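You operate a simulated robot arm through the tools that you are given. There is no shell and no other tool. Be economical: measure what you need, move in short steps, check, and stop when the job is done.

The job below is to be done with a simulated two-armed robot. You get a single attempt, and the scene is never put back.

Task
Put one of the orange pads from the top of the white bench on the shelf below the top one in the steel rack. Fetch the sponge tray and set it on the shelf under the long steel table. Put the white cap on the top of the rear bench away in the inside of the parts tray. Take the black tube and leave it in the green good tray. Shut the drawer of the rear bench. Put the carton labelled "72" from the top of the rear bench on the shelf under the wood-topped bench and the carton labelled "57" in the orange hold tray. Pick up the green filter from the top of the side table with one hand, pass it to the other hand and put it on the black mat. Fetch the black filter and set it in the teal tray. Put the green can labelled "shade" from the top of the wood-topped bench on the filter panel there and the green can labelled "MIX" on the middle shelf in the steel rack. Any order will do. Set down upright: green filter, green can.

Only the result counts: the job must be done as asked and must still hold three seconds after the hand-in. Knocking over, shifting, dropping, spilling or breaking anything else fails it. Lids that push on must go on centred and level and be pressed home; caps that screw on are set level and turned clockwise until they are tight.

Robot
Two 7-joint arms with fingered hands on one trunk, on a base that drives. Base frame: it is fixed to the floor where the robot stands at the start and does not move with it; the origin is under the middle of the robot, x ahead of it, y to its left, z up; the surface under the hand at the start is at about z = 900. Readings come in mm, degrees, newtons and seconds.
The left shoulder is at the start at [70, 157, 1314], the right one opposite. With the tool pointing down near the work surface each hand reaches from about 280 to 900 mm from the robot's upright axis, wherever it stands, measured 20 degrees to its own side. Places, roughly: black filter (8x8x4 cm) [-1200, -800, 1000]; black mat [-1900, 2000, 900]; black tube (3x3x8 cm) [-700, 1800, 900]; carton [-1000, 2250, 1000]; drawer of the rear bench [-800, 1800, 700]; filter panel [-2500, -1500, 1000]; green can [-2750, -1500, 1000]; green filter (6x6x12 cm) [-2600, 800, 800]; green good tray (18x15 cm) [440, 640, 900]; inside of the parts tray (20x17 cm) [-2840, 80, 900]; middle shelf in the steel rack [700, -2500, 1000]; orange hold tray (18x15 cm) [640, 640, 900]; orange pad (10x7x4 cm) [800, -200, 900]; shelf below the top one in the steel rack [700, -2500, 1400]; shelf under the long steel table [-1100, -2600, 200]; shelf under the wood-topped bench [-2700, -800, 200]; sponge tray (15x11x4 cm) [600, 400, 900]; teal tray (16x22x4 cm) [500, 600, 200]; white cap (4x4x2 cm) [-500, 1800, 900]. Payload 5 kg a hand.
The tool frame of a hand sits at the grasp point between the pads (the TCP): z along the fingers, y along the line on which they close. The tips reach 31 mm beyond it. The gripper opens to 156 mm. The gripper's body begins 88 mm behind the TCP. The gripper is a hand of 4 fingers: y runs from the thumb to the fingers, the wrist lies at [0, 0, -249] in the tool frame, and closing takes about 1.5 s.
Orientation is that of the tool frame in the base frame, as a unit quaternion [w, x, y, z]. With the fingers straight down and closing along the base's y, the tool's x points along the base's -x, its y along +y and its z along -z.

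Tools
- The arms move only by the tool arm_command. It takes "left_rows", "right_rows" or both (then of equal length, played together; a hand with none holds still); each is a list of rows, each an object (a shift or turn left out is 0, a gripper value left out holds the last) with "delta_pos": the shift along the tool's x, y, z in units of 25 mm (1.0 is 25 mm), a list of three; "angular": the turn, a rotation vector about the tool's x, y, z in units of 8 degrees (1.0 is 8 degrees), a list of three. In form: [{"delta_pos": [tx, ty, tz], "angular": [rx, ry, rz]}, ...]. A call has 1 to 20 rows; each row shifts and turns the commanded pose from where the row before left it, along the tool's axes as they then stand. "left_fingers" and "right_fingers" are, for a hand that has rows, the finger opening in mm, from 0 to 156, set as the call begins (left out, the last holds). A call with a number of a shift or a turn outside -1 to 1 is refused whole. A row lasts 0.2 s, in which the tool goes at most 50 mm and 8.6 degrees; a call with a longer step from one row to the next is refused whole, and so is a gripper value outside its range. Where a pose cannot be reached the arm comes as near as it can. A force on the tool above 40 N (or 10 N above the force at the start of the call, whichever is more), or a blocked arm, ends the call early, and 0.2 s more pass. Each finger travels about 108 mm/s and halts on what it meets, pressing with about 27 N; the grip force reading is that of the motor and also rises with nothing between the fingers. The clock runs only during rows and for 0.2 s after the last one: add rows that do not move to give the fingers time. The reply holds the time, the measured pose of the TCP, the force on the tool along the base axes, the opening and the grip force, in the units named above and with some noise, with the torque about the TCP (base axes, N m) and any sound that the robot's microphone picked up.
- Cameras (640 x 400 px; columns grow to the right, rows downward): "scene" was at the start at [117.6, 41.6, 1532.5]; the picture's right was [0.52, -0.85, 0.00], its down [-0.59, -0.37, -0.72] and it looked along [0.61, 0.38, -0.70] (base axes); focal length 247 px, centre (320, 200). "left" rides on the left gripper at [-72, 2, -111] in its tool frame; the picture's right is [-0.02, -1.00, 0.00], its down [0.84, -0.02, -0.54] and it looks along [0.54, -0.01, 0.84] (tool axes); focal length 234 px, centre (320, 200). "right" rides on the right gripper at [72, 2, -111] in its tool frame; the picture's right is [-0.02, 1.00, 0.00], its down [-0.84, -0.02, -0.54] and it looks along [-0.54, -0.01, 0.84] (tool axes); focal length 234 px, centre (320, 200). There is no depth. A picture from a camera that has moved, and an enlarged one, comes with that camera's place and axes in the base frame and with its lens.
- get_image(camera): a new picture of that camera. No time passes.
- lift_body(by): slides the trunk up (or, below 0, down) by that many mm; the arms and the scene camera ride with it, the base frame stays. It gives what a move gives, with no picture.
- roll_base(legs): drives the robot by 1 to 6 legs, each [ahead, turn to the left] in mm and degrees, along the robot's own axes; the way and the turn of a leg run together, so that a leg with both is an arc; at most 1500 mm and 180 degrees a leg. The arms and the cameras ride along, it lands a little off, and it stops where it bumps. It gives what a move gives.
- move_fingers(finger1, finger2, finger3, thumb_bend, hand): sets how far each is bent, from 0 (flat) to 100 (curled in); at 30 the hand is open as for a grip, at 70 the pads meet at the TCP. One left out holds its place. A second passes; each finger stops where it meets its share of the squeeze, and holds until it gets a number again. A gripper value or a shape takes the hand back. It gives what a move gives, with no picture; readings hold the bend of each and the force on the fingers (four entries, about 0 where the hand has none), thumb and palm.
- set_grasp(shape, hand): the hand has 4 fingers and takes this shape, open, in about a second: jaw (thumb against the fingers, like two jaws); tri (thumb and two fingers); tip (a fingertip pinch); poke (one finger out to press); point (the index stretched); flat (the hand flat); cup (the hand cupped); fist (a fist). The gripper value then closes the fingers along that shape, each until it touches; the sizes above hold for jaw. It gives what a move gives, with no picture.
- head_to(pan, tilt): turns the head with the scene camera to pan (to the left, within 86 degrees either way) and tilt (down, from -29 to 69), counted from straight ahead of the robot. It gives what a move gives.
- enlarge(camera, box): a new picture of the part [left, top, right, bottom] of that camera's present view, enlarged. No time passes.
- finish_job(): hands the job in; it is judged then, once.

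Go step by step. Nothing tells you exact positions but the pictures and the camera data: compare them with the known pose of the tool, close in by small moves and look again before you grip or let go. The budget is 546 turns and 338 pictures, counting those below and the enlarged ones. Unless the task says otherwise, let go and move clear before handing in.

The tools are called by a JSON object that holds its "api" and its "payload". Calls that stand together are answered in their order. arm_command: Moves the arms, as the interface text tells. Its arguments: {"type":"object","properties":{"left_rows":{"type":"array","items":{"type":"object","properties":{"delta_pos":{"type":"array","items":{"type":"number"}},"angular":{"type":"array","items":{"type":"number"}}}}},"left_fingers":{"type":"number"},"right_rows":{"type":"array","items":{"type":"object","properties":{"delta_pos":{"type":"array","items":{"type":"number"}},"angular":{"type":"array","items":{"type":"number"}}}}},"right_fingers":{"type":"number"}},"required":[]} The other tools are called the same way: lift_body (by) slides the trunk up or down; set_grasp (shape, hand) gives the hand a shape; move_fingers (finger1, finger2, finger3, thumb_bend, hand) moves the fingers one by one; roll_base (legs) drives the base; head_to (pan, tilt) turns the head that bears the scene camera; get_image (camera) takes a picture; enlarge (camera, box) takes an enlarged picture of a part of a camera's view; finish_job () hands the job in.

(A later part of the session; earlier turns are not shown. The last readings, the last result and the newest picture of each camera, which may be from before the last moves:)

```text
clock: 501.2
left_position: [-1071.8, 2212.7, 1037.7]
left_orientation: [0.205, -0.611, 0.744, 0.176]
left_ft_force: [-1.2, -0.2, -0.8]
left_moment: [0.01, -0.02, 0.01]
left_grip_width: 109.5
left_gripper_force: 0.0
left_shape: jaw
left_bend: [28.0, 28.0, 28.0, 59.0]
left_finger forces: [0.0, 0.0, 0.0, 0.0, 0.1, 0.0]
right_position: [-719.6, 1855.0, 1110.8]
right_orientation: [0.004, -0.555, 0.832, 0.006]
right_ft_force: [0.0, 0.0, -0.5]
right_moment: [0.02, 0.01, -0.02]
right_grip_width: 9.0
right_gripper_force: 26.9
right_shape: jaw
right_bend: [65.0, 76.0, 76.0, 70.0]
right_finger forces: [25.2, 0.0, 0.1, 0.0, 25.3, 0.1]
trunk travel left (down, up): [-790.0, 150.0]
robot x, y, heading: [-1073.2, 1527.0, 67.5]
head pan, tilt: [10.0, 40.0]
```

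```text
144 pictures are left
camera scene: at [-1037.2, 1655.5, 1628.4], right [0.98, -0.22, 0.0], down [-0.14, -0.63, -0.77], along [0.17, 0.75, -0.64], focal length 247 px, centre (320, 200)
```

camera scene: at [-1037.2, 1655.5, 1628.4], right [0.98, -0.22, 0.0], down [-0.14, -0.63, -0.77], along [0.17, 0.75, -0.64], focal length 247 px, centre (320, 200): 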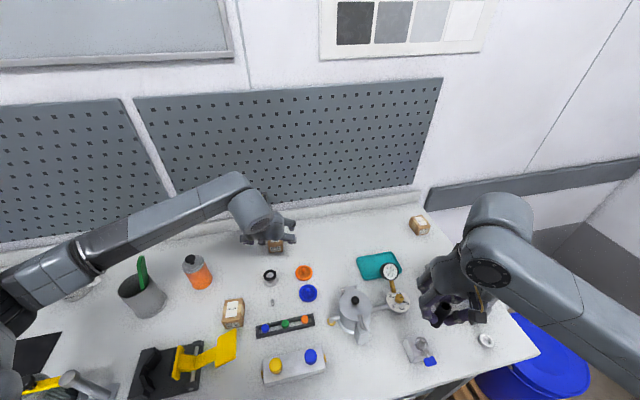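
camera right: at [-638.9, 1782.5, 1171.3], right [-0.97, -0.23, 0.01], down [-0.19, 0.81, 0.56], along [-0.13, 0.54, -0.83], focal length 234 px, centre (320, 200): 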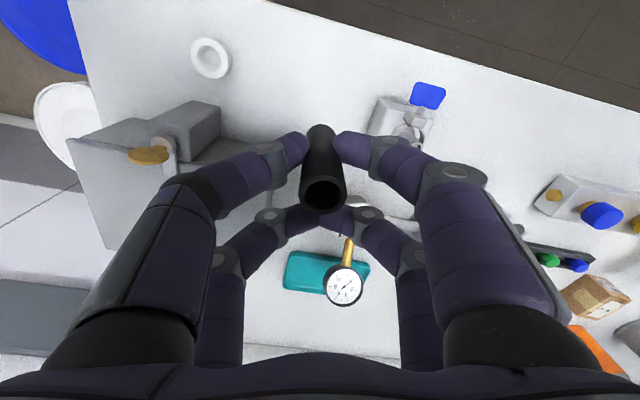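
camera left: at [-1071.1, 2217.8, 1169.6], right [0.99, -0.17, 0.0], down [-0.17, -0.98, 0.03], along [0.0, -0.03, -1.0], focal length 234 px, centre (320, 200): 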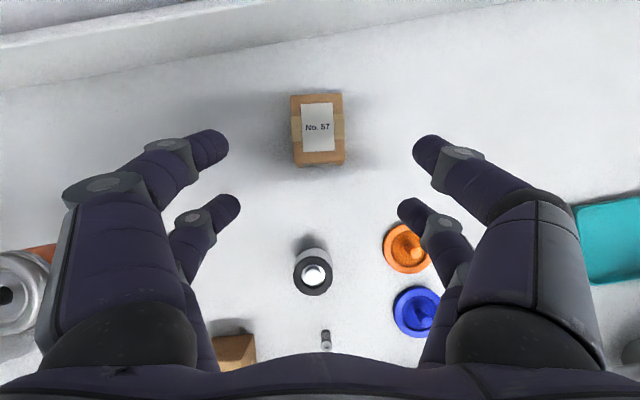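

{"api": "arm_command", "payload": {"left_rows": [{"delta_pos": [0, 0.1, 1]}, {"delta_pos": [0, 0, 1]}, {"delta_pos": [0, 0, 1]}, {"delta_pos": [0, 0, 0.7]}, {"delta_pos": [0, 0, 0.6]}, {}], "left_fingers": 95}}

{"api": "get_image", "payload": {"camera": "left"}}

```text
clock: 502.6
left_position: [-1067.1, 2268.0, 946.3]
left_orientation: [0.205, -0.612, 0.744, 0.176]
left_ft_force: [0.1, -0.5, 0.0]
left_moment: [-0.01, -0.01, 0.0]
left_grip_width: 95.6
left_gripper_force: 0.0
left_shape: jaw
left_bend: [32.0, 32.0, 32.0, 70.0]
left_finger forces: [0.1, 0.0, 0.0, 0.0, 0.0, 0.1]
right_position: [-719.8, 1855.6, 1111.8]
right_orientation: [0.005, -0.555, 0.832, 0.006]
right_ft_force: [0.2, 0.6, 0.5]
right_moment: [0.0, 0.02, 0.0]
right_grip_width: 9.0
right_gripper_force: 27.2
right_shape: jaw
right_bend: [65.0, 76.0, 76.0, 70.0]
right_finger forces: [25.1, 0.1, 0.1, 0.1, 25.3, 0.1]
trunk travel left (down, up): [-790.0, 150.0]
robot x, y, heading: [-1071.4, 1528.7, 67.5]
head pan, tilt: [10.0, 40.0]
```

```text
143 pictures are left
camera left: at [-1065.8, 2273.7, 1076.9], right [0.99, -0.17, 0.0], down [-0.17, -0.99, 0.03], along [0.0, -0.03, -1.0], focal length 234 px, centre (320, 200)
```

left: 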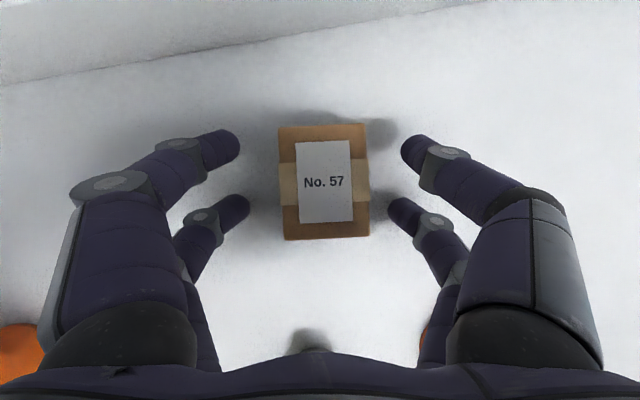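

{"api": "arm_command", "payload": {"left_rows": [{"delta_pos": [0, -0.1, 0.15]}, {}, {}, {}, {}, {}], "left_fingers": 20}}

{"api": "lift_body", "payload": {"by": 145}}

{"api": "get_image", "payload": {"camera": "left"}}

```text
clock: 504.0
left_position: [-1063.5, 2269.4, 942.3]
left_orientation: [0.205, -0.612, 0.744, 0.176]
left_ft_force: [1.9, -0.1, 6.2]
left_moment: [-0.02, -0.27, 0.06]
left_grip_width: 43.6
left_gripper_force: 27.6
left_shape: jaw
left_bend: [74.0, 74.0, 74.0, 70.0]
left_finger forces: [24.2, 23.8, 28.5, 0.1, 25.2, 0.0]
right_position: [-719.9, 1856.2, 1110.6]
right_orientation: [0.004, -0.555, 0.832, 0.006]
right_ft_force: [-0.1, 0.1, -0.1]
right_moment: [0.0, -0.03, 0.01]
right_grip_width: 8.8
right_gripper_force: 27.0
right_shape: jaw
right_bend: [65.0, 76.0, 76.0, 70.0]
right_finger forces: [25.1, 0.0, 0.1, 0.1, 25.2, 0.1]
trunk travel left (down, up): [-790.0, 150.0]
robot x, y, heading: [-1074.8, 1529.6, 67.2]
head pan, tilt: [10.0, 40.0]
```

```text
clock: 505.7
left_position: [-1064.5, 2268.8, 1085.1]
left_orientation: [0.204, -0.612, 0.743, 0.176]
left_ft_force: [0.3, 0.4, -0.3]
left_moment: [0.01, 0.0, -0.03]
left_grip_width: 43.6
left_gripper_force: 26.9
left_shape: jaw
left_bend: [74.0, 74.0, 74.0, 70.0]
left_finger forces: [24.6, 24.5, 24.4, 0.1, 24.8, 0.1]
right_position: [-720.2, 1857.1, 1256.8]
right_orientation: [0.004, -0.554, 0.832, 0.007]
right_ft_force: [0.6, -0.3, -1.2]
right_moment: [0.0, 0.03, 0.02]
right_grip_width: 8.8
right_gripper_force: 27.2
right_shape: jaw
right_bend: [65.0, 76.0, 76.0, 70.0]
right_finger forces: [25.1, 0.1, 0.0, 0.1, 25.2, 0.0]
trunk travel left (down, up): [-935.0, 5.0]
robot x, y, heading: [-1073.0, 1525.3, 67.3]
head pan, tilt: [10.0, 40.0]
```

```text
142 pictures are left
camera left: at [-1062.5, 2275.0, 1218.2], right [0.99, -0.17, 0.0], down [-0.17, -0.99, 0.03], along [0.0, -0.03, -1.0], focal length 234 px, centre (320, 200)
```

left: 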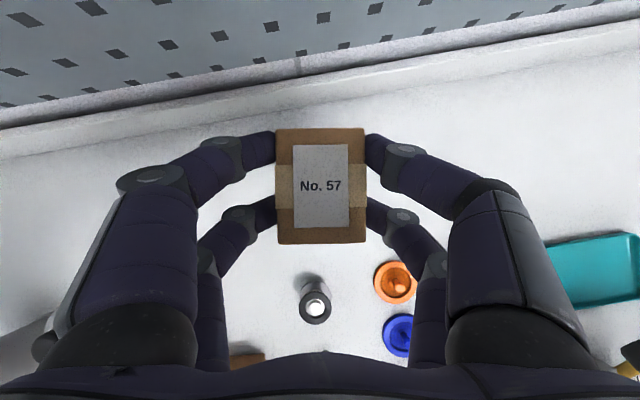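

Carton 57 held. Back away and drive to the white bench.

{"api": "roll_base", "payload": {"legs": [[-420, 0], [0, -113], [1140, 0], [0, 46]]}}

{"api": "head_to", "payload": {"pan": 10, "tilt": 35}}

{"api": "get_image", "payload": {"camera": "scene"}}

```text
clock: 520.5
left_position: [255.1, 621.9, 1086.4]
left_orientation: [0.267, -0.103, 0.957, 0.035]
left_ft_force: [0.0, -0.3, -1.3]
left_moment: [0.05, -0.01, 0.01]
left_grip_width: 43.5
left_gripper_force: 27.6
left_shape: jaw
left_bend: [74.0, 74.0, 74.0, 70.0]
left_finger forces: [24.5, 24.7, 24.3, 0.0, 24.9, 0.0]
right_position: [12.4, 143.2, 1256.3]
right_orientation: [0.007, -0.008, 1.0, 0.003]
right_ft_force: [1.1, 0.3, 0.2]
right_moment: [-0.03, 0.0, -0.03]
right_grip_width: 8.7
right_gripper_force: 27.3
right_shape: jaw
right_bend: [65.0, 76.0, 76.0, 70.0]
right_finger forces: [24.5, 0.1, 0.1, 0.0, 25.4, 0.0]
trunk travel left (down, up): [-935.0, 5.0]
robot x, y, heading: [-431.1, 338.0, 0.9]
head pan, tilt: [10.0, 40.0]
```

```text
clock: 521.1
left_position: [254.9, 623.0, 1086.3]
left_orientation: [0.268, -0.103, 0.957, 0.034]
left_ft_force: [0.4, 0.7, -0.3]
left_moment: [-0.02, -0.01, 0.0]
left_grip_width: 43.3
left_gripper_force: 26.8
left_shape: jaw
left_bend: [74.0, 74.0, 74.0, 70.0]
left_finger forces: [24.6, 24.6, 24.2, 0.1, 24.8, 0.0]
right_position: [12.0, 143.0, 1256.3]
right_orientation: [0.006, -0.008, 1.0, 0.002]
right_ft_force: [0.1, -0.3, 0.2]
right_moment: [0.03, 0.01, 0.04]
right_grip_width: 8.5
right_gripper_force: 27.5
right_shape: jaw
right_bend: [65.0, 76.0, 76.0, 70.0]
right_finger forces: [24.5, 0.0, 0.0, 0.0, 25.4, 0.0]
trunk travel left (down, up): [-935.0, 5.0]
robot x, y, heading: [-428.3, 340.4, 0.5]
head pan, tilt: [10.0, 35.0]
```

```text
141 pictures are left
camera scene: at [-294.1, 352.7, 1780.9], right [0.19, -0.98, 0.0], down [-0.56, -0.11, -0.82], along [0.8, 0.15, -0.57], focal length 247 px, centre (320, 200)
```

scene: 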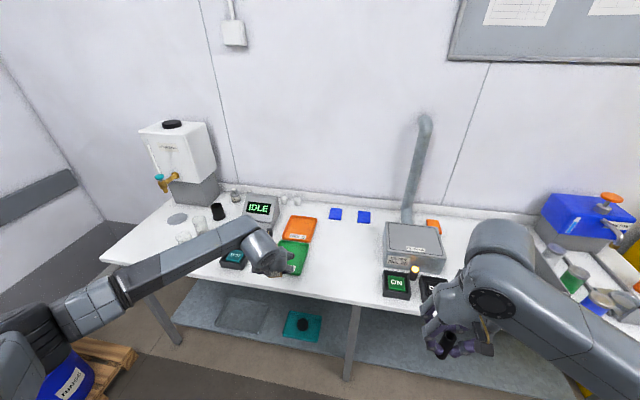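

{"api": "roll_base", "payload": {"legs": [[390, 0]]}}

{"api": "get_image", "payload": {"camera": "left"}}

{"api": "get_image", "payload": {"camera": "scene"}}

```text
clock: 523.5
left_position: [632.6, 623.9, 1087.8]
left_orientation: [0.268, -0.101, 0.958, 0.034]
left_ft_force: [0.0, 0.0, 0.5]
left_moment: [-0.01, 0.03, -0.02]
left_grip_width: 43.5
left_gripper_force: 26.8
left_shape: jaw
left_bend: [74.0, 74.0, 74.0, 70.0]
left_finger forces: [24.6, 24.7, 24.3, 0.0, 24.8, 0.0]
right_position: [384.8, 145.0, 1257.0]
right_orientation: [0.008, -0.005, 1.0, 0.003]
right_ft_force: [-1.2, 1.0, 0.3]
right_moment: [0.01, -0.04, 0.0]
right_grip_width: 8.8
right_gripper_force: 26.7
right_shape: jaw
right_bend: [65.0, 76.0, 76.0, 70.0]
right_finger forces: [24.5, 0.0, 0.0, 0.0, 25.3, 0.0]
trunk travel left (down, up): [-935.0, 5.0]
robot x, y, heading: [-54.1, 342.4, 0.7]
head pan, tilt: [10.0, 35.0]
```

```text
140 pictures are left
camera left: at [636.3, 624.9, 1219.7], right [0.23, -0.97, 0.0], down [-0.97, -0.23, 0.03], along [-0.03, -0.01, -1.0], focal length 234 px, centre (320, 200)
```

left: 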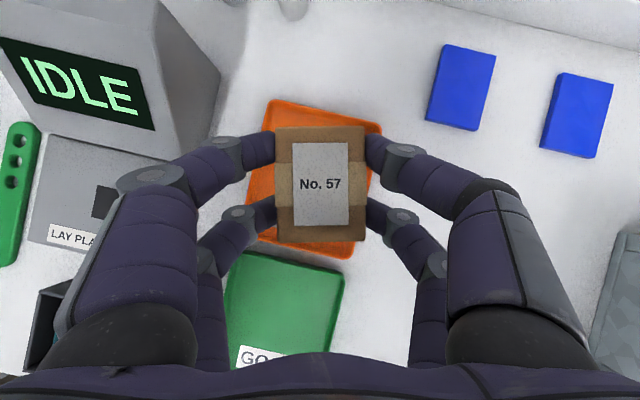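

```text
139 pictures are left
camera scene: at [79.9, 355.8, 1781.2], right [0.18, -0.98, 0.0], down [-0.56, -0.1, -0.82], along [0.81, 0.15, -0.57], focal length 247 px, centre (320, 200)
```

scene: 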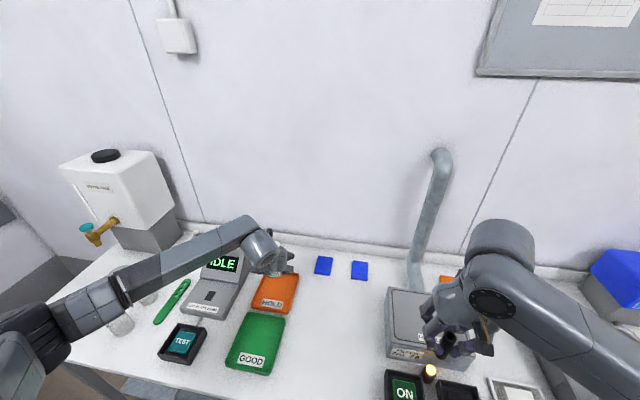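

Carton is over the orange tray. Lower with the trunk in steps.

{"api": "lift_body", "payload": {"by": -95}}

{"api": "get_image", "payload": {"camera": "left"}}

{"api": "enlarge", "payload": {"camera": "scene", "box": [160, 180, 360, 330]}}

```text
clock: 524.8
left_position: [634.6, 622.6, 991.2]
left_orientation: [0.267, -0.1, 0.958, 0.033]
left_ft_force: [1.1, -0.2, -0.4]
left_moment: [-0.02, 0.02, 0.0]
left_grip_width: 43.3
left_gripper_force: 26.9
left_shape: jaw
left_bend: [74.0, 74.0, 74.0, 70.0]
left_finger forces: [24.5, 24.6, 24.4, 0.0, 24.8, 0.0]
right_position: [387.2, 145.1, 1162.5]
right_orientation: [0.008, -0.004, 1.0, 0.002]
right_ft_force: [-0.4, 0.1, 0.3]
right_moment: [-0.02, -0.02, 0.01]
right_grip_width: 8.6
right_gripper_force: 26.9
right_shape: jaw
right_bend: [66.0, 76.0, 76.0, 70.0]
right_finger forces: [24.3, 0.0, 0.0, 0.0, 25.3, 0.0]
trunk travel left (down, up): [-840.0, 100.0]
robot x, y, heading: [-54.4, 341.1, 0.3]
head pan, tilt: [10.0, 35.0]
```

```text
138 pictures are left
camera left: at [638.1, 624.9, 1123.6], right [0.23, -0.97, 0.0], down [-0.97, -0.23, 0.03], along [-0.03, -0.01, -1.0], focal length 234 px, centre (320, 200)
```

left: 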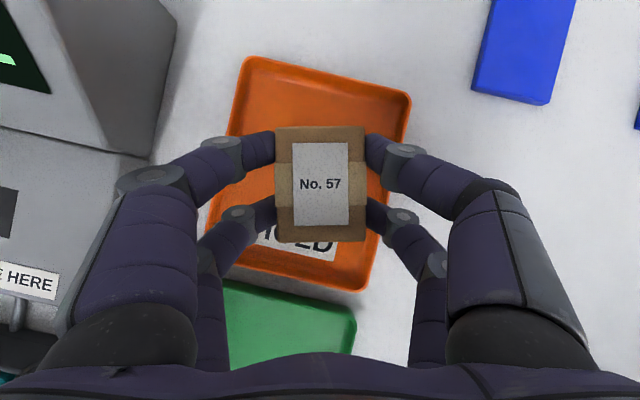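

```text
2.67 times, centred on (260, 255) of scene
camera zoom: at [82.6, 355.8, 1686.0], right [0.18, -0.98, 0.0], down [-0.56, -0.1, -0.82], along [0.81, 0.15, -0.57], focal length 659 px, centre (480, 53)
```

zoom: 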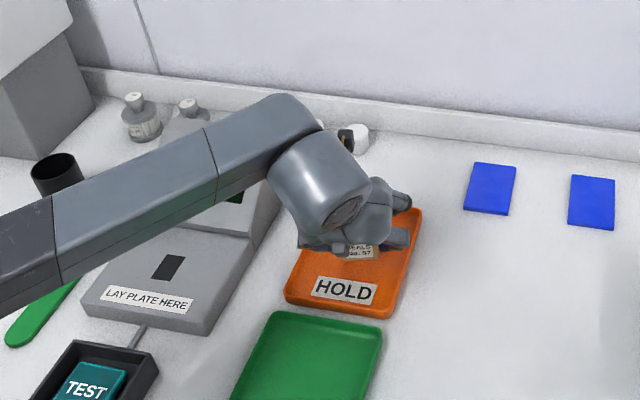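

{"api": "lift_body", "payload": {"by": -30}}

{"api": "lift_body", "payload": {"by": -8}}

{"api": "get_image", "payload": {"camera": "left"}}

```text
clock: 525.6
left_position: [634.3, 622.4, 962.6]
left_orientation: [0.268, -0.1, 0.958, 0.033]
left_ft_force: [0.5, -0.2, -0.9]
left_moment: [0.05, 0.01, 0.02]
left_grip_width: 43.6
left_gripper_force: 26.7
left_shape: jaw
left_bend: [74.0, 74.0, 74.0, 70.0]
left_finger forces: [24.5, 24.7, 24.3, 0.0, 24.8, 0.0]
right_position: [387.0, 145.1, 1132.0]
right_orientation: [0.007, -0.004, 1.0, 0.002]
right_ft_force: [1.0, 0.2, 0.2]
right_moment: [0.0, -0.01, 0.02]
right_grip_width: 8.8
right_gripper_force: 26.8
right_shape: jaw
right_bend: [66.0, 76.0, 76.0, 70.0]
right_finger forces: [24.4, 0.0, 0.1, 0.1, 25.4, 0.1]
trunk travel left (down, up): [-810.0, 130.0]
robot x, y, heading: [-52.2, 343.4, 0.2]
head pan, tilt: [10.0, 35.0]
```

```text
clock: 526.1
left_position: [634.1, 622.1, 952.6]
left_orientation: [0.267, -0.1, 0.958, 0.034]
left_ft_force: [0.0, 0.5, -1.5]
left_moment: [-0.02, 0.06, -0.02]
left_grip_width: 43.2
left_gripper_force: 27.2
left_shape: jaw
left_bend: [74.0, 74.0, 74.0, 70.0]
left_finger forces: [24.5, 24.6, 24.3, 0.0, 24.9, 0.1]
right_position: [388.1, 144.2, 1124.0]
right_orientation: [0.007, -0.005, 1.0, 0.003]
right_ft_force: [0.6, -0.1, 0.5]
right_moment: [0.0, 0.0, 0.02]
right_grip_width: 8.6
right_gripper_force: 27.6
right_shape: jaw
right_bend: [66.0, 76.0, 76.0, 70.0]
right_finger forces: [24.4, 0.1, 0.0, 0.0, 25.3, 0.1]
trunk travel left (down, up): [-802.0, 138.0]
robot x, y, heading: [-47.9, 345.5, 0.0]
head pan, tilt: [10.0, 35.0]
```

```text
136 pictures are left
camera left: at [638.2, 624.9, 1085.4], right [0.23, -0.97, 0.0], down [-0.97, -0.23, 0.03], along [-0.03, -0.01, -1.0], focal length 234 px, centre (320, 200)
```

left: 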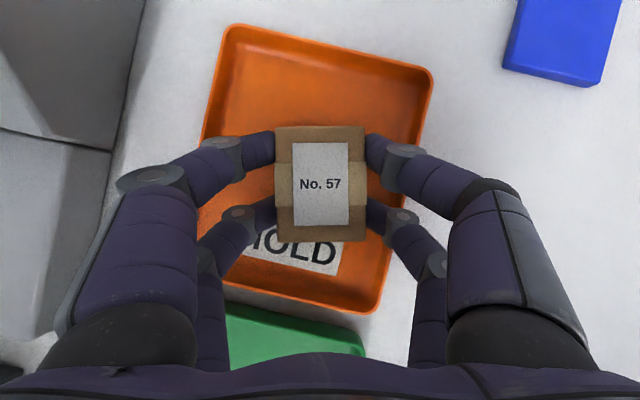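

{"api": "arm_command", "payload": {"left_rows": [{"delta_pos": [0.1, 0, 0.16]}, {"delta_pos": [0.1, 0, 0.16]}, {}]}}

```text
clock: 527.0
left_position: [633.7, 622.7, 946.0]
left_orientation: [0.269, -0.1, 0.957, 0.033]
left_ft_force: [0.1, 1.3, 8.2]
left_moment: [-0.21, -0.05, 0.0]
left_grip_width: 43.5
left_gripper_force: 26.3
left_shape: jaw
left_bend: [74.0, 74.0, 74.0, 70.0]
left_finger forces: [25.2, 25.6, 32.0, 0.1, 24.8, 0.0]
right_position: [386.4, 145.2, 1124.1]
right_orientation: [0.007, -0.005, 1.0, 0.003]
right_ft_force: [0.0, -0.3, -1.2]
right_moment: [0.01, -0.02, 0.01]
right_grip_width: 8.6
right_gripper_force: 27.3
right_shape: jaw
right_bend: [66.0, 76.0, 76.0, 70.0]
right_finger forces: [24.3, 0.0, 0.1, 0.1, 25.3, 0.0]
trunk travel left (down, up): [-802.0, 138.0]
robot x, y, heading: [-48.7, 341.2, 0.5]
head pan, tilt: [10.0, 35.0]
```

Contact in the tray. Release gently and withdraw upward.

{"api": "arm_command", "payload": {"left_rows": [{}, {}, {}], "left_fingers": 75}}

{"api": "lift_body", "payload": {"by": 130}}

{"api": "get_image", "payload": {"camera": "left"}}

```text
clock: 527.8
left_position: [632.7, 624.4, 944.7]
left_orientation: [0.267, -0.1, 0.958, 0.034]
left_ft_force: [0.6, 8.0, 9.8]
left_moment: [-0.19, -0.03, -0.02]
left_grip_width: 71.7
left_gripper_force: 0.0
left_shape: jaw
left_bend: [73.0, 73.0, 75.0, 70.0]
left_finger forces: [0.1, 0.3, 11.6, 0.0, 0.0, 0.0]
right_position: [386.3, 146.3, 1124.6]
right_orientation: [0.006, -0.005, 1.0, 0.002]
right_ft_force: [-0.1, 0.1, 0.0]
right_moment: [0.05, -0.03, -0.01]
right_grip_width: 8.8
right_gripper_force: 27.0
right_shape: jaw
right_bend: [66.0, 76.0, 76.0, 70.0]
right_finger forces: [24.4, 0.0, 0.1, 0.1, 25.3, 0.0]
trunk travel left (down, up): [-802.0, 138.0]
robot x, y, heading: [-51.9, 343.5, 0.6]
head pan, tilt: [10.0, 35.0]
```

```text
clock: 529.3
left_position: [632.7, 622.8, 1074.4]
left_orientation: [0.266, -0.1, 0.958, 0.033]
left_ft_force: [0.1, 0.7, 0.2]
left_moment: [0.0, 0.02, 0.03]
left_grip_width: 74.6
left_gripper_force: 0.1
left_shape: jaw
left_bend: [73.0, 73.0, 73.0, 70.0]
left_finger forces: [0.1, 0.1, 0.0, 0.0, 0.0, 0.0]
right_position: [387.9, 145.2, 1253.2]
right_orientation: [0.008, -0.005, 1.0, 0.003]
right_ft_force: [0.2, -0.4, -0.6]
right_moment: [0.0, 0.02, -0.02]
right_grip_width: 8.5
right_gripper_force: 27.5
right_shape: jaw
right_bend: [66.0, 76.0, 76.0, 70.0]
right_finger forces: [24.5, 0.0, 0.0, 0.0, 25.3, 0.0]
trunk travel left (down, up): [-932.0, 8.0]
robot x, y, heading: [-52.8, 342.2, 0.5]
head pan, tilt: [10.0, 35.0]
```

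```text
135 pictures are left
camera left: at [637.7, 625.1, 1206.3], right [0.23, -0.97, 0.0], down [-0.97, -0.23, 0.03], along [-0.03, -0.01, -1.0], focal length 234 px, centre (320, 200)
```

left: 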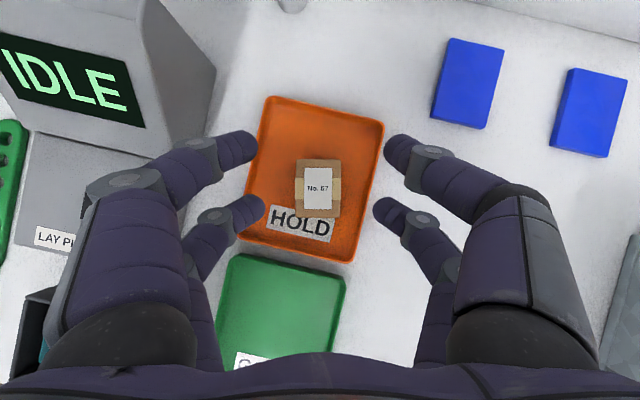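

Carton 57 sits in the orange tray; tray not moved. Back up, tuck the left arm, shift over to y≈840 for the tube.

{"api": "roll_base", "payload": {"legs": [[-350, 0]]}}

{"api": "arm_command", "payload": {"left_rows": [{"delta_pos": [0.86, 0, -0.51]}, {"delta_pos": [0.86, 0, -0.51]}, {"delta_pos": [0.86, 0, -0.51]}, {"delta_pos": [0.86, 0, -0.51]}, {"delta_pos": [0.86, 0, -0.51]}, {"delta_pos": [0.86, 0, -0.51]}, {"delta_pos": [0.86, 0, -0.51]}, {"delta_pos": [0.86, 0, -0.51]}, {}]}}

{"api": "roll_base", "payload": {"legs": [[0, 89.5], [500, 0], [0, -90]]}}

{"api": "head_to", "payload": {"pan": -20, "tilt": 40}}

{"api": "get_image", "payload": {"camera": "scene"}}

```text
clock: 531.6
left_position: [277.4, 621.4, 1073.7]
left_orientation: [0.267, -0.101, 0.958, 0.033]
left_ft_force: [0.4, -0.1, 0.0]
left_moment: [-0.02, 0.01, -0.01]
left_grip_width: 74.5
left_gripper_force: 0.1
left_shape: jaw
left_bend: [73.0, 73.0, 73.0, 70.0]
left_finger forces: [0.1, 0.0, 0.0, 0.1, 0.0, 0.0]
right_position: [31.7, 142.0, 1252.5]
right_orientation: [0.006, -0.005, 1.0, 0.003]
right_ft_force: [0.7, 0.0, 0.3]
right_moment: [0.0, 0.02, -0.01]
right_grip_width: 8.8
right_gripper_force: 27.0
right_shape: jaw
right_bend: [66.0, 76.0, 76.0, 70.0]
right_finger forces: [24.3, 0.0, 0.0, 0.0, 25.3, 0.1]
trunk travel left (down, up): [-932.0, 8.0]
robot x, y, heading: [-407.1, 339.3, 0.5]
head pan, tilt: [10.0, 35.0]
```

```text
clock: 533.6
left_position: [80.8, 578.9, 1073.7]
left_orientation: [0.268, -0.101, 0.958, 0.035]
left_ft_force: [0.2, 0.0, -0.3]
left_moment: [0.0, -0.01, 0.01]
left_grip_width: 74.2
left_gripper_force: 0.2
left_shape: jaw
left_bend: [73.0, 73.0, 73.0, 70.0]
left_finger forces: [0.1, 0.0, 0.0, 0.0, 0.1, 0.0]
right_position: [30.5, 142.5, 1253.6]
right_orientation: [0.007, -0.004, 1.0, 0.003]
right_ft_force: [0.0, 0.4, -0.7]
right_moment: [-0.01, 0.0, -0.04]
right_grip_width: 9.0
right_gripper_force: 27.4
right_shape: jaw
right_bend: [66.0, 76.0, 76.0, 70.0]
right_finger forces: [24.3, 0.1, 0.0, 0.0, 25.3, 0.1]
trunk travel left (down, up): [-932.0, 8.0]
robot x, y, heading: [-407.9, 341.7, 0.5]
head pan, tilt: [10.0, 35.0]
```

```text
clock: 544.2
left_position: [80.8, 1082.0, 1073.8]
left_orientation: [0.268, -0.101, 0.957, 0.034]
left_ft_force: [0.0, -0.3, -0.4]
left_moment: [0.02, -0.03, 0.04]
left_grip_width: 74.5
left_gripper_force: 0.1
left_shape: jaw
left_bend: [73.0, 73.0, 73.0, 70.0]
left_finger forces: [0.1, 0.1, 0.1, 0.1, 0.1, 0.0]
right_position: [29.3, 645.6, 1254.2]
right_orientation: [0.008, -0.005, 1.0, 0.003]
right_ft_force: [0.7, 1.0, -0.4]
right_moment: [0.0, -0.06, -0.04]
right_grip_width: 8.7
right_gripper_force: 26.9
right_shape: jaw
right_bend: [66.0, 76.0, 76.0, 70.0]
right_finger forces: [23.8, 0.0, 0.1, 0.0, 25.3, 0.0]
trunk travel left (down, up): [-932.0, 8.0]
robot x, y, heading: [-412.8, 838.7, 0.5]
head pan, tilt: [10.0, 35.0]
```

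```text
clock: 545.1
left_position: [80.7, 1081.1, 1073.7]
left_orientation: [0.268, -0.102, 0.958, 0.034]
left_ft_force: [-1.0, -0.6, -0.2]
left_moment: [-0.03, 0.02, 0.01]
left_grip_width: 74.5
left_gripper_force: 0.0
left_shape: jaw
left_bend: [73.0, 73.0, 73.0, 70.0]
left_finger forces: [0.0, 0.0, 0.0, 0.0, 0.0, 0.1]
right_position: [30.9, 645.4, 1253.2]
right_orientation: [0.008, -0.005, 1.0, 0.003]
right_ft_force: [-0.6, 0.2, 0.7]
right_moment: [0.02, 0.01, -0.02]
right_grip_width: 8.2
right_gripper_force: 26.8
right_shape: jaw
right_bend: [66.0, 76.0, 76.0, 70.0]
right_finger forces: [23.7, 0.0, 0.0, 0.0, 25.4, 0.0]
trunk travel left (down, up): [-932.0, 8.0]
robot x, y, heading: [-409.8, 840.7, 0.8]
head pan, tilt: [-20.0, 40.0]
```

```text
134 pictures are left
camera scene: at [-281.6, 811.0, 1770.4], right [-0.33, -0.94, 0.0], down [-0.61, 0.21, -0.77], along [0.72, -0.25, -0.64], focal length 247 px, centre (320, 200)
```

scene: 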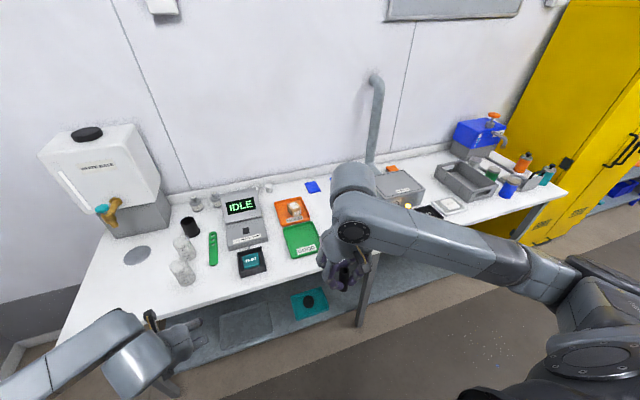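

{"api": "arm_command", "payload": {"left_rows": [{"delta_pos": [-0.51, 0, -0.86]}, {"delta_pos": [-0.51, 0, -0.86]}, {"delta_pos": [-0.51, 0, -0.86]}, {"delta_pos": [-0.51, 0, -0.86]}, {"delta_pos": [-0.51, 0, -0.86]}, {}]}}

{"api": "roll_base", "payload": {"legs": [[400, 0]]}}

{"api": "get_image", "payload": {"camera": "right"}}

{"api": "get_image", "payload": {"camera": "scene"}}

```text
clock: 546.5
left_position: [78.9, 1080.0, 1198.3]
left_orientation: [0.267, -0.101, 0.958, 0.034]
left_ft_force: [0.0, -0.4, 0.1]
left_moment: [0.0, -0.02, -0.01]
left_grip_width: 74.5
left_gripper_force: 0.0
left_shape: jaw
left_bend: [73.0, 73.0, 73.0, 70.0]
left_finger forces: [0.1, 0.0, 0.0, 0.1, 0.0, 0.1]
right_position: [29.4, 645.5, 1254.5]
right_orientation: [0.007, -0.006, 1.0, 0.002]
right_ft_force: [-0.1, 0.0, 0.9]
right_moment: [0.0, 0.02, 0.01]
right_grip_width: 8.6
right_gripper_force: 27.0
right_shape: jaw
right_bend: [66.0, 76.0, 76.0, 70.0]
right_finger forces: [23.7, 0.0, 0.0, 0.0, 25.4, 0.0]
trunk travel left (down, up): [-932.0, 8.0]
robot x, y, heading: [-407.5, 838.7, 0.4]
head pan, tilt: [-20.0, 40.0]
```

```text
clock: 549.0
left_position: [476.5, 1082.8, 1199.2]
left_orientation: [0.269, -0.101, 0.957, 0.034]
left_ft_force: [0.3, 0.6, 0.1]
left_moment: [0.0, -0.02, -0.01]
left_grip_width: 74.5
left_gripper_force: 0.2
left_shape: jaw
left_bend: [73.0, 73.0, 73.0, 70.0]
left_finger forces: [0.0, 0.1, 0.1, 0.0, 0.1, 0.0]
right_position: [427.6, 648.0, 1255.9]
right_orientation: [0.008, -0.004, 1.0, 0.003]
right_ft_force: [-0.2, -0.1, -0.5]
right_moment: [0.04, 0.03, 0.0]
right_grip_width: 8.6
right_gripper_force: 27.5
right_shape: jaw
right_bend: [66.0, 76.0, 76.0, 70.0]
right_finger forces: [23.8, 0.1, 0.0, 0.0, 25.3, 0.0]
trunk travel left (down, up): [-932.0, 8.0]
robot x, y, heading: [-12.7, 845.2, 0.5]
head pan, tilt: [-20.0, 40.0]
```

```text
133 pictures are left
camera right: at [353.0, 648.0, 1363.4], right [0.01, 1.0, 0.01], down [0.83, -0.02, 0.56], along [0.56, 0.0, -0.83], focal length 234 px, centre (320, 200)
```

right: 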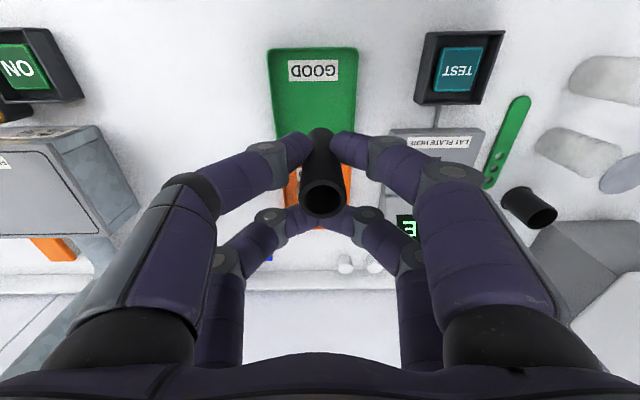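

```text
132 pictures are left
camera scene: at [114.8, 814.1, 1770.6], right [-0.33, -0.94, 0.0], down [-0.6, 0.22, -0.77], along [0.72, -0.26, -0.64], focal length 247 px, centre (320, 200)
```

scene: 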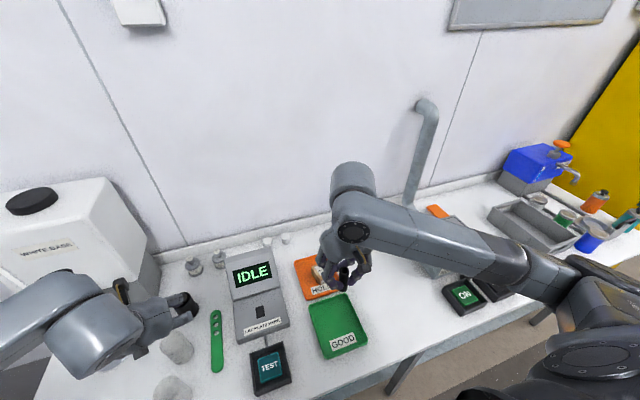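

{"api": "arm_command", "payload": {"right_rows": [{"delta_pos": [-0.66, -0.2, 0]}, {"delta_pos": [-0.66, -0.2, 0]}, {"delta_pos": [0, 0, 1]}, {"delta_pos": [0, 0, 1]}, {"delta_pos": [0, 0, 1]}, {"delta_pos": [0, 0, 1]}, {"delta_pos": [0, 0, 1]}, {"delta_pos": [0, 0, 1]}, {"delta_pos": [0, 0, 1]}, {"delta_pos": [0, 0, 1]}, {"delta_pos": [0, 0, 1]}, {"delta_pos": [0, 0, 1]}, {}]}}

{"api": "get_image", "payload": {"camera": "right"}}

{"api": "enlarge", "payload": {"camera": "scene", "box": [240, 230, 400, 370]}}

```text
clock: 551.8
left_position: [477.9, 1081.7, 1198.1]
left_orientation: [0.267, -0.101, 0.958, 0.034]
left_ft_force: [0.3, 0.6, -0.7]
left_moment: [-0.03, 0.0, 0.01]
left_grip_width: 74.0
left_gripper_force: 0.1
left_shape: jaw
left_bend: [73.0, 73.0, 73.0, 70.0]
left_finger forces: [0.0, 0.1, 0.1, 0.0, 0.0, 0.1]
right_position: [466.3, 641.4, 1004.5]
right_orientation: [0.007, -0.004, 1.0, 0.002]
right_ft_force: [-0.1, -0.1, -1.2]
right_moment: [-0.01, 0.0, -0.01]
right_grip_width: 8.3
right_gripper_force: 27.6
right_shape: jaw
right_bend: [66.0, 76.0, 76.0, 70.0]
right_finger forces: [23.9, 0.0, 0.1, 0.0, 24.8, 0.0]
trunk travel left (down, up): [-932.0, 8.0]
robot x, y, heading: [-10.9, 843.1, 0.4]
head pan, tilt: [-20.0, 40.0]
```

```text
131 pictures are left
camera right: at [391.6, 641.0, 1114.2], right [0.01, 1.0, 0.01], down [0.83, -0.02, 0.56], along [0.56, 0.0, -0.83], focal length 234 px, centre (320, 200)
```

right: 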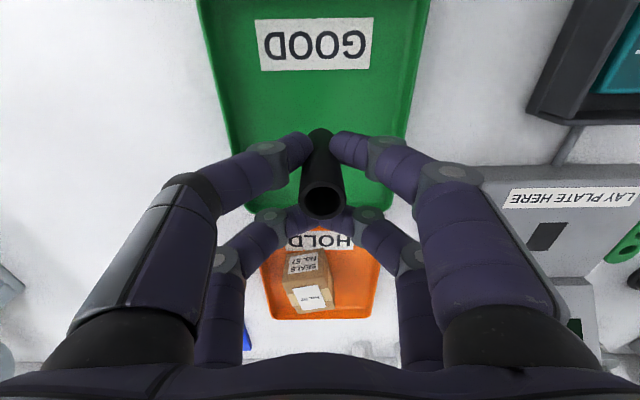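

```text
2.86 times, centred on (320, 300) of scene
camera zoom: at [117.1, 814.2, 1770.4], right [-0.33, -0.94, 0.0], down [-0.61, 0.22, -0.77], along [0.72, -0.26, -0.64], focal length 706 px, centre (320, -86)
```

zoom: 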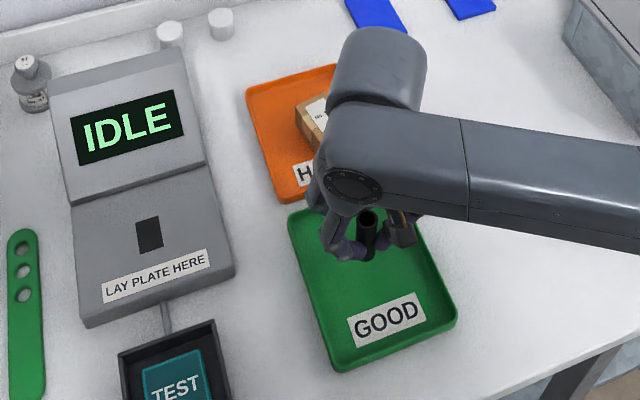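

{"api": "arm_command", "payload": {"right_rows": [{"delta_pos": [0.9, 0, 0]}, {"delta_pos": [0, 0, 0.8]}, {"delta_pos": [0, 0, 0.4]}, {}]}}

{"api": "arm_command", "payload": {"right_rows": [{"delta_pos": [0, 0, 0.2]}, {"delta_pos": [0, 0, 0.2]}, {}]}}

{"api": "get_image", "payload": {"camera": "right"}}

```text
clock: 552.8
left_position: [476.3, 1081.6, 1198.3]
left_orientation: [0.267, -0.1, 0.958, 0.033]
left_ft_force: [0.0, 0.6, 0.4]
left_moment: [-0.01, -0.01, 0.0]
left_grip_width: 74.6
left_gripper_force: 0.2
left_shape: jaw
left_bend: [73.0, 73.0, 73.0, 70.0]
left_finger forces: [0.0, 0.1, 0.0, 0.0, 0.0, 0.0]
right_position: [442.2, 640.6, 974.2]
right_orientation: [0.007, -0.005, 1.0, 0.003]
right_ft_force: [-0.2, 0.0, -0.1]
right_moment: [0.03, -0.02, 0.01]
right_grip_width: 7.8
right_gripper_force: 27.4
right_shape: jaw
right_bend: [66.0, 76.0, 76.0, 70.0]
right_finger forces: [23.7, 0.1, 0.0, 0.0, 24.7, 0.0]
trunk travel left (down, up): [-932.0, 8.0]
robot x, y, heading: [-15.3, 844.9, 0.5]
head pan, tilt: [-20.0, 40.0]
```

```text
clock: 553.6
left_position: [478.8, 1083.2, 1198.1]
left_orientation: [0.266, -0.101, 0.958, 0.034]
left_ft_force: [-0.3, 0.2, -0.3]
left_moment: [-0.02, -0.01, 0.02]
left_grip_width: 74.5
left_gripper_force: 0.0
left_shape: jaw
left_bend: [73.0, 73.0, 73.0, 70.0]
left_finger forces: [0.0, 0.0, 0.0, 0.1, 0.1, 0.0]
right_position: [443.9, 639.7, 963.7]
right_orientation: [0.006, -0.005, 1.0, 0.003]
right_ft_force: [0.8, 0.3, 0.3]
right_moment: [-0.01, -0.01, 0.02]
right_grip_width: 8.2
right_gripper_force: 27.5
right_shape: jaw
right_bend: [66.0, 76.0, 76.0, 70.0]
right_finger forces: [23.8, 0.1, 0.1, 0.1, 24.7, 0.0]
trunk travel left (down, up): [-932.0, 8.0]
robot x, y, heading: [-10.6, 843.5, 0.5]
head pan, tilt: [-20.0, 40.0]
```

```text
129 pictures are left
camera right: at [370.3, 639.9, 1073.4], right [0.01, 1.0, 0.01], down [0.83, -0.02, 0.56], along [0.56, 0.0, -0.83], focal length 234 px, centre (320, 200)
```

right: 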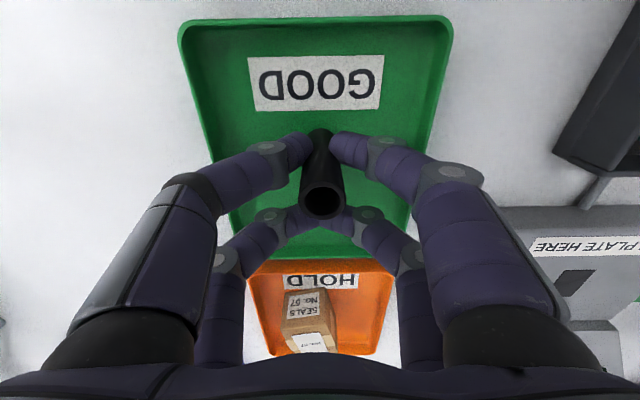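

{"api": "arm_command", "payload": {"right_rows": [{"delta_pos": [0, 0, 0.1]}, {"delta_pos": [0, 0, 0.1]}, {}]}}

{"api": "arm_command", "payload": {"right_rows": [{"delta_pos": [0, 0, 0.08]}, {"delta_pos": [0, 0, 0.08]}, {}]}}

```text
clock: 554.4
left_position: [476.5, 1081.7, 1199.3]
left_orientation: [0.267, -0.101, 0.958, 0.034]
left_ft_force: [-0.5, -0.8, 0.1]
left_moment: [-0.01, -0.05, -0.04]
left_grip_width: 74.4
left_gripper_force: 0.1
left_shape: jaw
left_bend: [73.0, 73.0, 73.0, 70.0]
left_finger forces: [0.0, 0.0, 0.0, 0.1, 0.1, 0.0]
right_position: [443.6, 639.3, 959.3]
right_orientation: [0.008, -0.004, 1.0, 0.004]
right_ft_force: [-3.0, -2.0, 17.0]
right_moment: [-0.03, 0.39, 0.03]
right_grip_width: 8.3
right_gripper_force: 26.8
right_shape: jaw
right_bend: [66.0, 76.0, 76.0, 70.0]
right_finger forces: [26.2, 0.0, 0.1, 0.0, 29.4, 0.0]
trunk travel left (down, up): [-932.0, 8.0]
robot x, y, heading: [-9.7, 842.0, 0.2]
head pan, tilt: [-20.0, 40.0]
```

```text
clock: 555.2
left_position: [474.3, 1081.9, 1199.7]
left_orientation: [0.269, -0.1, 0.957, 0.033]
left_ft_force: [0.5, 0.4, -0.2]
left_moment: [0.0, -0.02, 0.03]
left_grip_width: 74.6
left_gripper_force: 0.2
left_shape: jaw
left_bend: [73.0, 73.0, 73.0, 70.0]
left_finger forces: [0.0, 0.0, 0.0, 0.1, 0.0, 0.0]
right_position: [444.0, 641.1, 958.5]
right_orientation: [0.012, -0.004, 1.0, 0.003]
right_ft_force: [-10.5, -3.7, 29.2]
right_moment: [-0.11, 0.82, 0.04]
right_grip_width: 9.1
right_gripper_force: 26.6
right_shape: jaw
right_bend: [71.0, 76.0, 76.0, 71.0]
right_finger forces: [33.0, 0.1, 0.1, 0.0, 34.1, 0.0]
trunk travel left (down, up): [-932.0, 8.0]
robot x, y, heading: [-10.1, 846.8, 0.4]
head pan, tilt: [-20.0, 40.0]
stopped in row 3 (right hand): the force on the tool passed its limit at 41 N (the readings are from after the stop); the commanded pose is now the measured one
```

{"api": "arm_command", "payload": {"right_rows": [{"delta_pos": [0, 0, -0.08]}, {}]}}

{"api": "arm_command", "payload": {"right_rows": [{}, {}, {}, {}], "right_fingers": 56}}

{"api": "get_image", "payload": {"camera": "right"}}

```text
clock: 555.8
left_position: [475.0, 1082.3, 1199.0]
left_orientation: [0.268, -0.101, 0.957, 0.034]
left_ft_force: [0.4, 0.9, 0.1]
left_moment: [0.02, 0.0, 0.03]
left_grip_width: 74.7
left_gripper_force: 0.1
left_shape: jaw
left_bend: [73.0, 73.0, 73.0, 70.0]
left_finger forces: [0.0, 0.0, 0.0, 0.0, 0.1, 0.0]
right_position: [443.0, 639.6, 960.0]
right_orientation: [0.01, -0.004, 1.0, 0.003]
right_ft_force: [-7.3, -0.4, 17.9]
right_moment: [-0.05, 0.49, -0.01]
right_grip_width: 9.0
right_gripper_force: 27.3
right_shape: jaw
right_bend: [71.0, 76.0, 76.0, 71.0]
right_finger forces: [29.3, 0.1, 0.1, 0.0, 27.7, 0.0]
trunk travel left (down, up): [-932.0, 8.0]
robot x, y, heading: [-6.9, 841.8, 0.4]
head pan, tilt: [-20.0, 40.0]
```

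```text
clock: 556.8
left_position: [479.1, 1082.1, 1198.6]
left_orientation: [0.267, -0.101, 0.958, 0.033]
left_ft_force: [0.0, -0.4, 0.8]
left_moment: [-0.02, -0.02, 0.02]
left_grip_width: 74.4
left_gripper_force: 0.0
left_shape: jaw
left_bend: [73.0, 73.0, 73.0, 70.0]
left_finger forces: [0.0, 0.0, 0.1, 0.1, 0.0, 0.0]
right_position: [445.6, 640.0, 957.1]
right_orientation: [0.009, -0.004, 1.0, 0.003]
right_ft_force: [0.0, -0.2, -0.7]
right_moment: [-0.01, 0.02, -0.03]
right_grip_width: 55.6
right_gripper_force: 0.0
right_shape: jaw
right_bend: [74.0, 74.0, 74.0, 70.0]
right_finger forces: [0.0, 0.0, 0.1, 0.0, 0.0, 0.0]
trunk travel left (down, up): [-932.0, 8.0]
robot x, y, heading: [-12.1, 843.0, 0.4]
head pan, tilt: [-20.0, 40.0]
```

```text
128 pictures are left
camera right: at [371.3, 639.6, 1067.0], right [0.02, 1.0, 0.01], down [0.83, -0.02, 0.56], along [0.56, 0.0, -0.83], focal length 234 px, centre (320, 200)
```

right: 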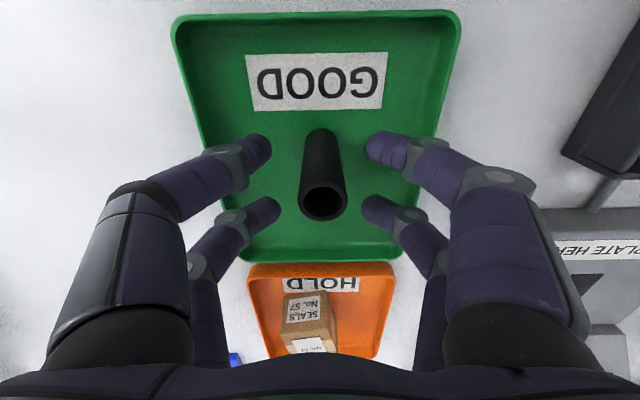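

Tube stands in the green tray. Lift straight up and verify.

{"api": "arm_command", "payload": {"right_rows": [{"delta_pos": [0, 0, -0.6]}, {"delta_pos": [0, 0, -1]}, {"delta_pos": [0, 0, -1]}, {"delta_pos": [0, 0, -1]}, {"delta_pos": [0, 0, -1]}, {"delta_pos": [0, 0, -1]}, {"delta_pos": [0, 0, -1]}, {"delta_pos": [0, 0, -1]}, {}]}}

{"api": "get_image", "payload": {"camera": "right"}}

```text
clock: 558.8
left_position: [477.7, 1082.6, 1198.4]
left_orientation: [0.267, -0.101, 0.958, 0.034]
left_ft_force: [-0.2, 0.0, -0.7]
left_moment: [0.0, -0.03, -0.02]
left_grip_width: 74.6
left_gripper_force: 0.1
left_shape: jaw
left_bend: [73.0, 73.0, 73.0, 70.0]
left_finger forces: [0.0, 0.1, 0.0, 0.0, 0.1, 0.1]
right_position: [444.1, 639.8, 1149.9]
right_orientation: [0.01, -0.004, 1.0, 0.003]
right_ft_force: [0.2, 0.2, -0.1]
right_moment: [0.03, -0.02, 0.0]
right_grip_width: 55.7
right_gripper_force: 0.0
right_shape: jaw
right_bend: [74.0, 74.0, 74.0, 70.0]
right_finger forces: [0.0, 0.1, 0.0, 0.0, 0.1, 0.0]
trunk travel left (down, up): [-932.0, 8.0]
robot x, y, heading: [-12.7, 842.8, 0.1]
head pan, tilt: [-20.0, 40.0]
```

```text
127 pictures are left
camera right: at [370.1, 639.0, 1258.0], right [0.02, 1.0, 0.01], down [0.83, -0.02, 0.56], along [0.56, 0.0, -0.83], focal length 234 px, centre (320, 200)
```

right: 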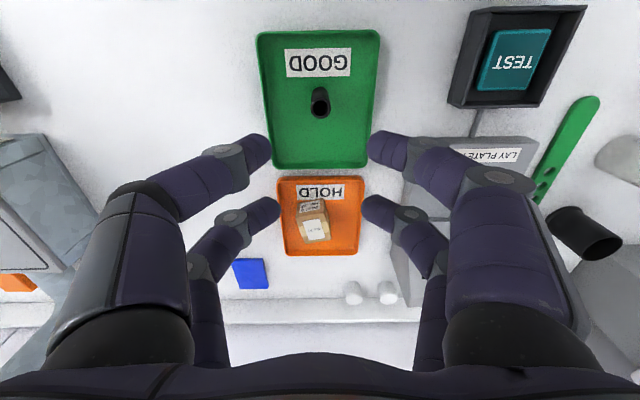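

Tube and carton 57 are placed. Next: cap and carton 72 at the rear bench. Drive to a spot where the left hand is over the cap.

{"api": "roll_base", "payload": {"legs": [[-400, 0], [0, 125], [500, 0], [0, -70]]}}

{"api": "arm_command", "payload": {"left_rows": [{"angular": [0, 1, 0]}, {"angular": [0, 1, 0]}, {"angular": [0, 1, 0]}, {"angular": [0, 1, 0]}, {}], "left_fingers": 80}}

{"api": "get_image", "payload": {"camera": "left"}}

{"api": "head_to", "payload": {"pan": 10, "tilt": 40}}

{"api": "get_image", "payload": {"camera": "scene"}}

```text
clock: 572.1
left_position: [-630.7, 1782.9, 1198.7]
left_orientation: [0.22, -0.535, 0.801, 0.154]
left_ft_force: [-0.6, 0.0, -0.2]
left_moment: [0.01, 0.02, 0.02]
left_grip_width: 74.3
left_gripper_force: 0.1
left_shape: jaw
left_bend: [73.0, 73.0, 73.0, 70.0]
left_finger forces: [0.0, 0.1, 0.0, 0.1, 0.0, 0.1]
right_position: [-283.8, 1504.7, 1148.2]
right_orientation: [0.006, -0.47, 0.883, 0.006]
right_ft_force: [-0.5, -1.1, -1.1]
right_moment: [0.04, 0.02, -0.02]
right_grip_width: 55.6
right_gripper_force: 0.0
right_shape: jaw
right_bend: [74.0, 74.0, 74.0, 70.0]
right_finger forces: [0.0, 0.0, 0.1, 0.0, 0.1, 0.0]
trunk travel left (down, up): [-932.0, 8.0]
robot x, y, heading: [-706.7, 1241.7, 56.0]
head pan, tilt: [-20.0, 40.0]
```

```text
clock: 573.3
left_position: [-630.6, 1783.8, 1199.0]
left_orientation: [-0.009, -0.557, 0.831, 0.001]
left_ft_force: [0.4, -1.0, 0.4]
left_moment: [-0.02, 0.02, -0.01]
left_grip_width: 79.3
left_gripper_force: 0.0
left_shape: jaw
left_bend: [73.0, 73.0, 73.0, 70.0]
left_finger forces: [0.0, 0.1, 0.0, 0.1, 0.0, 0.0]
right_position: [-284.1, 1505.0, 1149.1]
right_orientation: [0.007, -0.47, 0.882, 0.007]
right_ft_force: [0.6, -0.1, 0.2]
right_moment: [-0.04, 0.0, 0.01]
right_grip_width: 55.7
right_gripper_force: 0.0
right_shape: jaw
right_bend: [74.0, 74.0, 74.0, 70.0]
right_finger forces: [0.1, 0.1, 0.1, 0.0, 0.1, 0.0]
trunk travel left (down, up): [-932.0, 8.0]
robot x, y, heading: [-711.8, 1245.9, 55.8]
head pan, tilt: [-20.0, 40.0]
```

```text
126 pictures are left
camera left: at [-602.7, 1853.2, 1308.4], right [0.93, -0.36, -0.01], down [-0.29, -0.78, 0.56], along [-0.21, -0.52, -0.83], focal length 234 px, centre (320, 200)
```

left: 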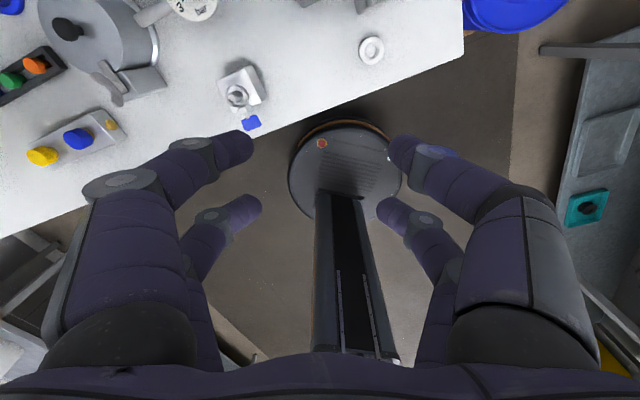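

```text
clock: 574.3
left_position: [-631.0, 1784.6, 1199.8]
left_orientation: [-0.009, -0.556, 0.831, 0.001]
left_ft_force: [0.1, 0.8, -1.1]
left_moment: [0.02, 0.02, -0.02]
left_grip_width: 79.4
left_gripper_force: 0.1
left_shape: jaw
left_bend: [73.0, 73.0, 73.0, 70.0]
left_finger forces: [0.0, 0.0, 0.1, 0.0, 0.1, 0.0]
right_position: [-284.4, 1505.7, 1149.0]
right_orientation: [0.006, -0.47, 0.883, 0.006]
right_ft_force: [0.1, 0.4, -0.2]
right_moment: [0.03, 0.01, -0.01]
right_grip_width: 55.6
right_gripper_force: 0.0
right_shape: jaw
right_bend: [74.0, 74.0, 74.0, 70.0]
right_finger forces: [0.1, 0.0, 0.1, 0.0, 0.0, 0.0]
trunk travel left (down, up): [-932.0, 8.0]
robot x, y, heading: [-713.3, 1245.5, 56.1]
head pan, tilt: [10.0, 40.0]
```

```text
125 pictures are left
camera scene: at [-649.7, 1363.1, 1770.3], right [0.91, -0.41, 0.0], down [-0.26, -0.59, -0.77], along [0.31, 0.7, -0.64], focal length 247 px, centre (320, 200)
```

scene: 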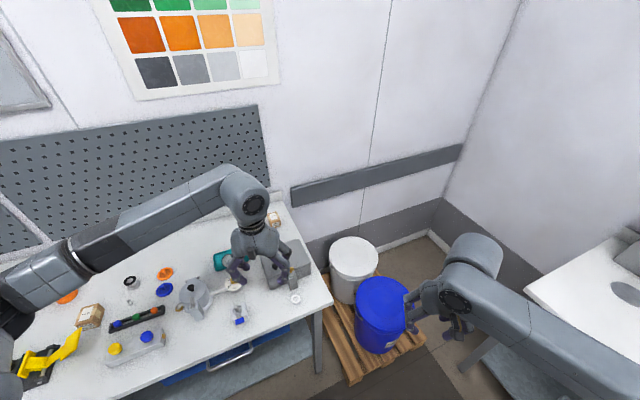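

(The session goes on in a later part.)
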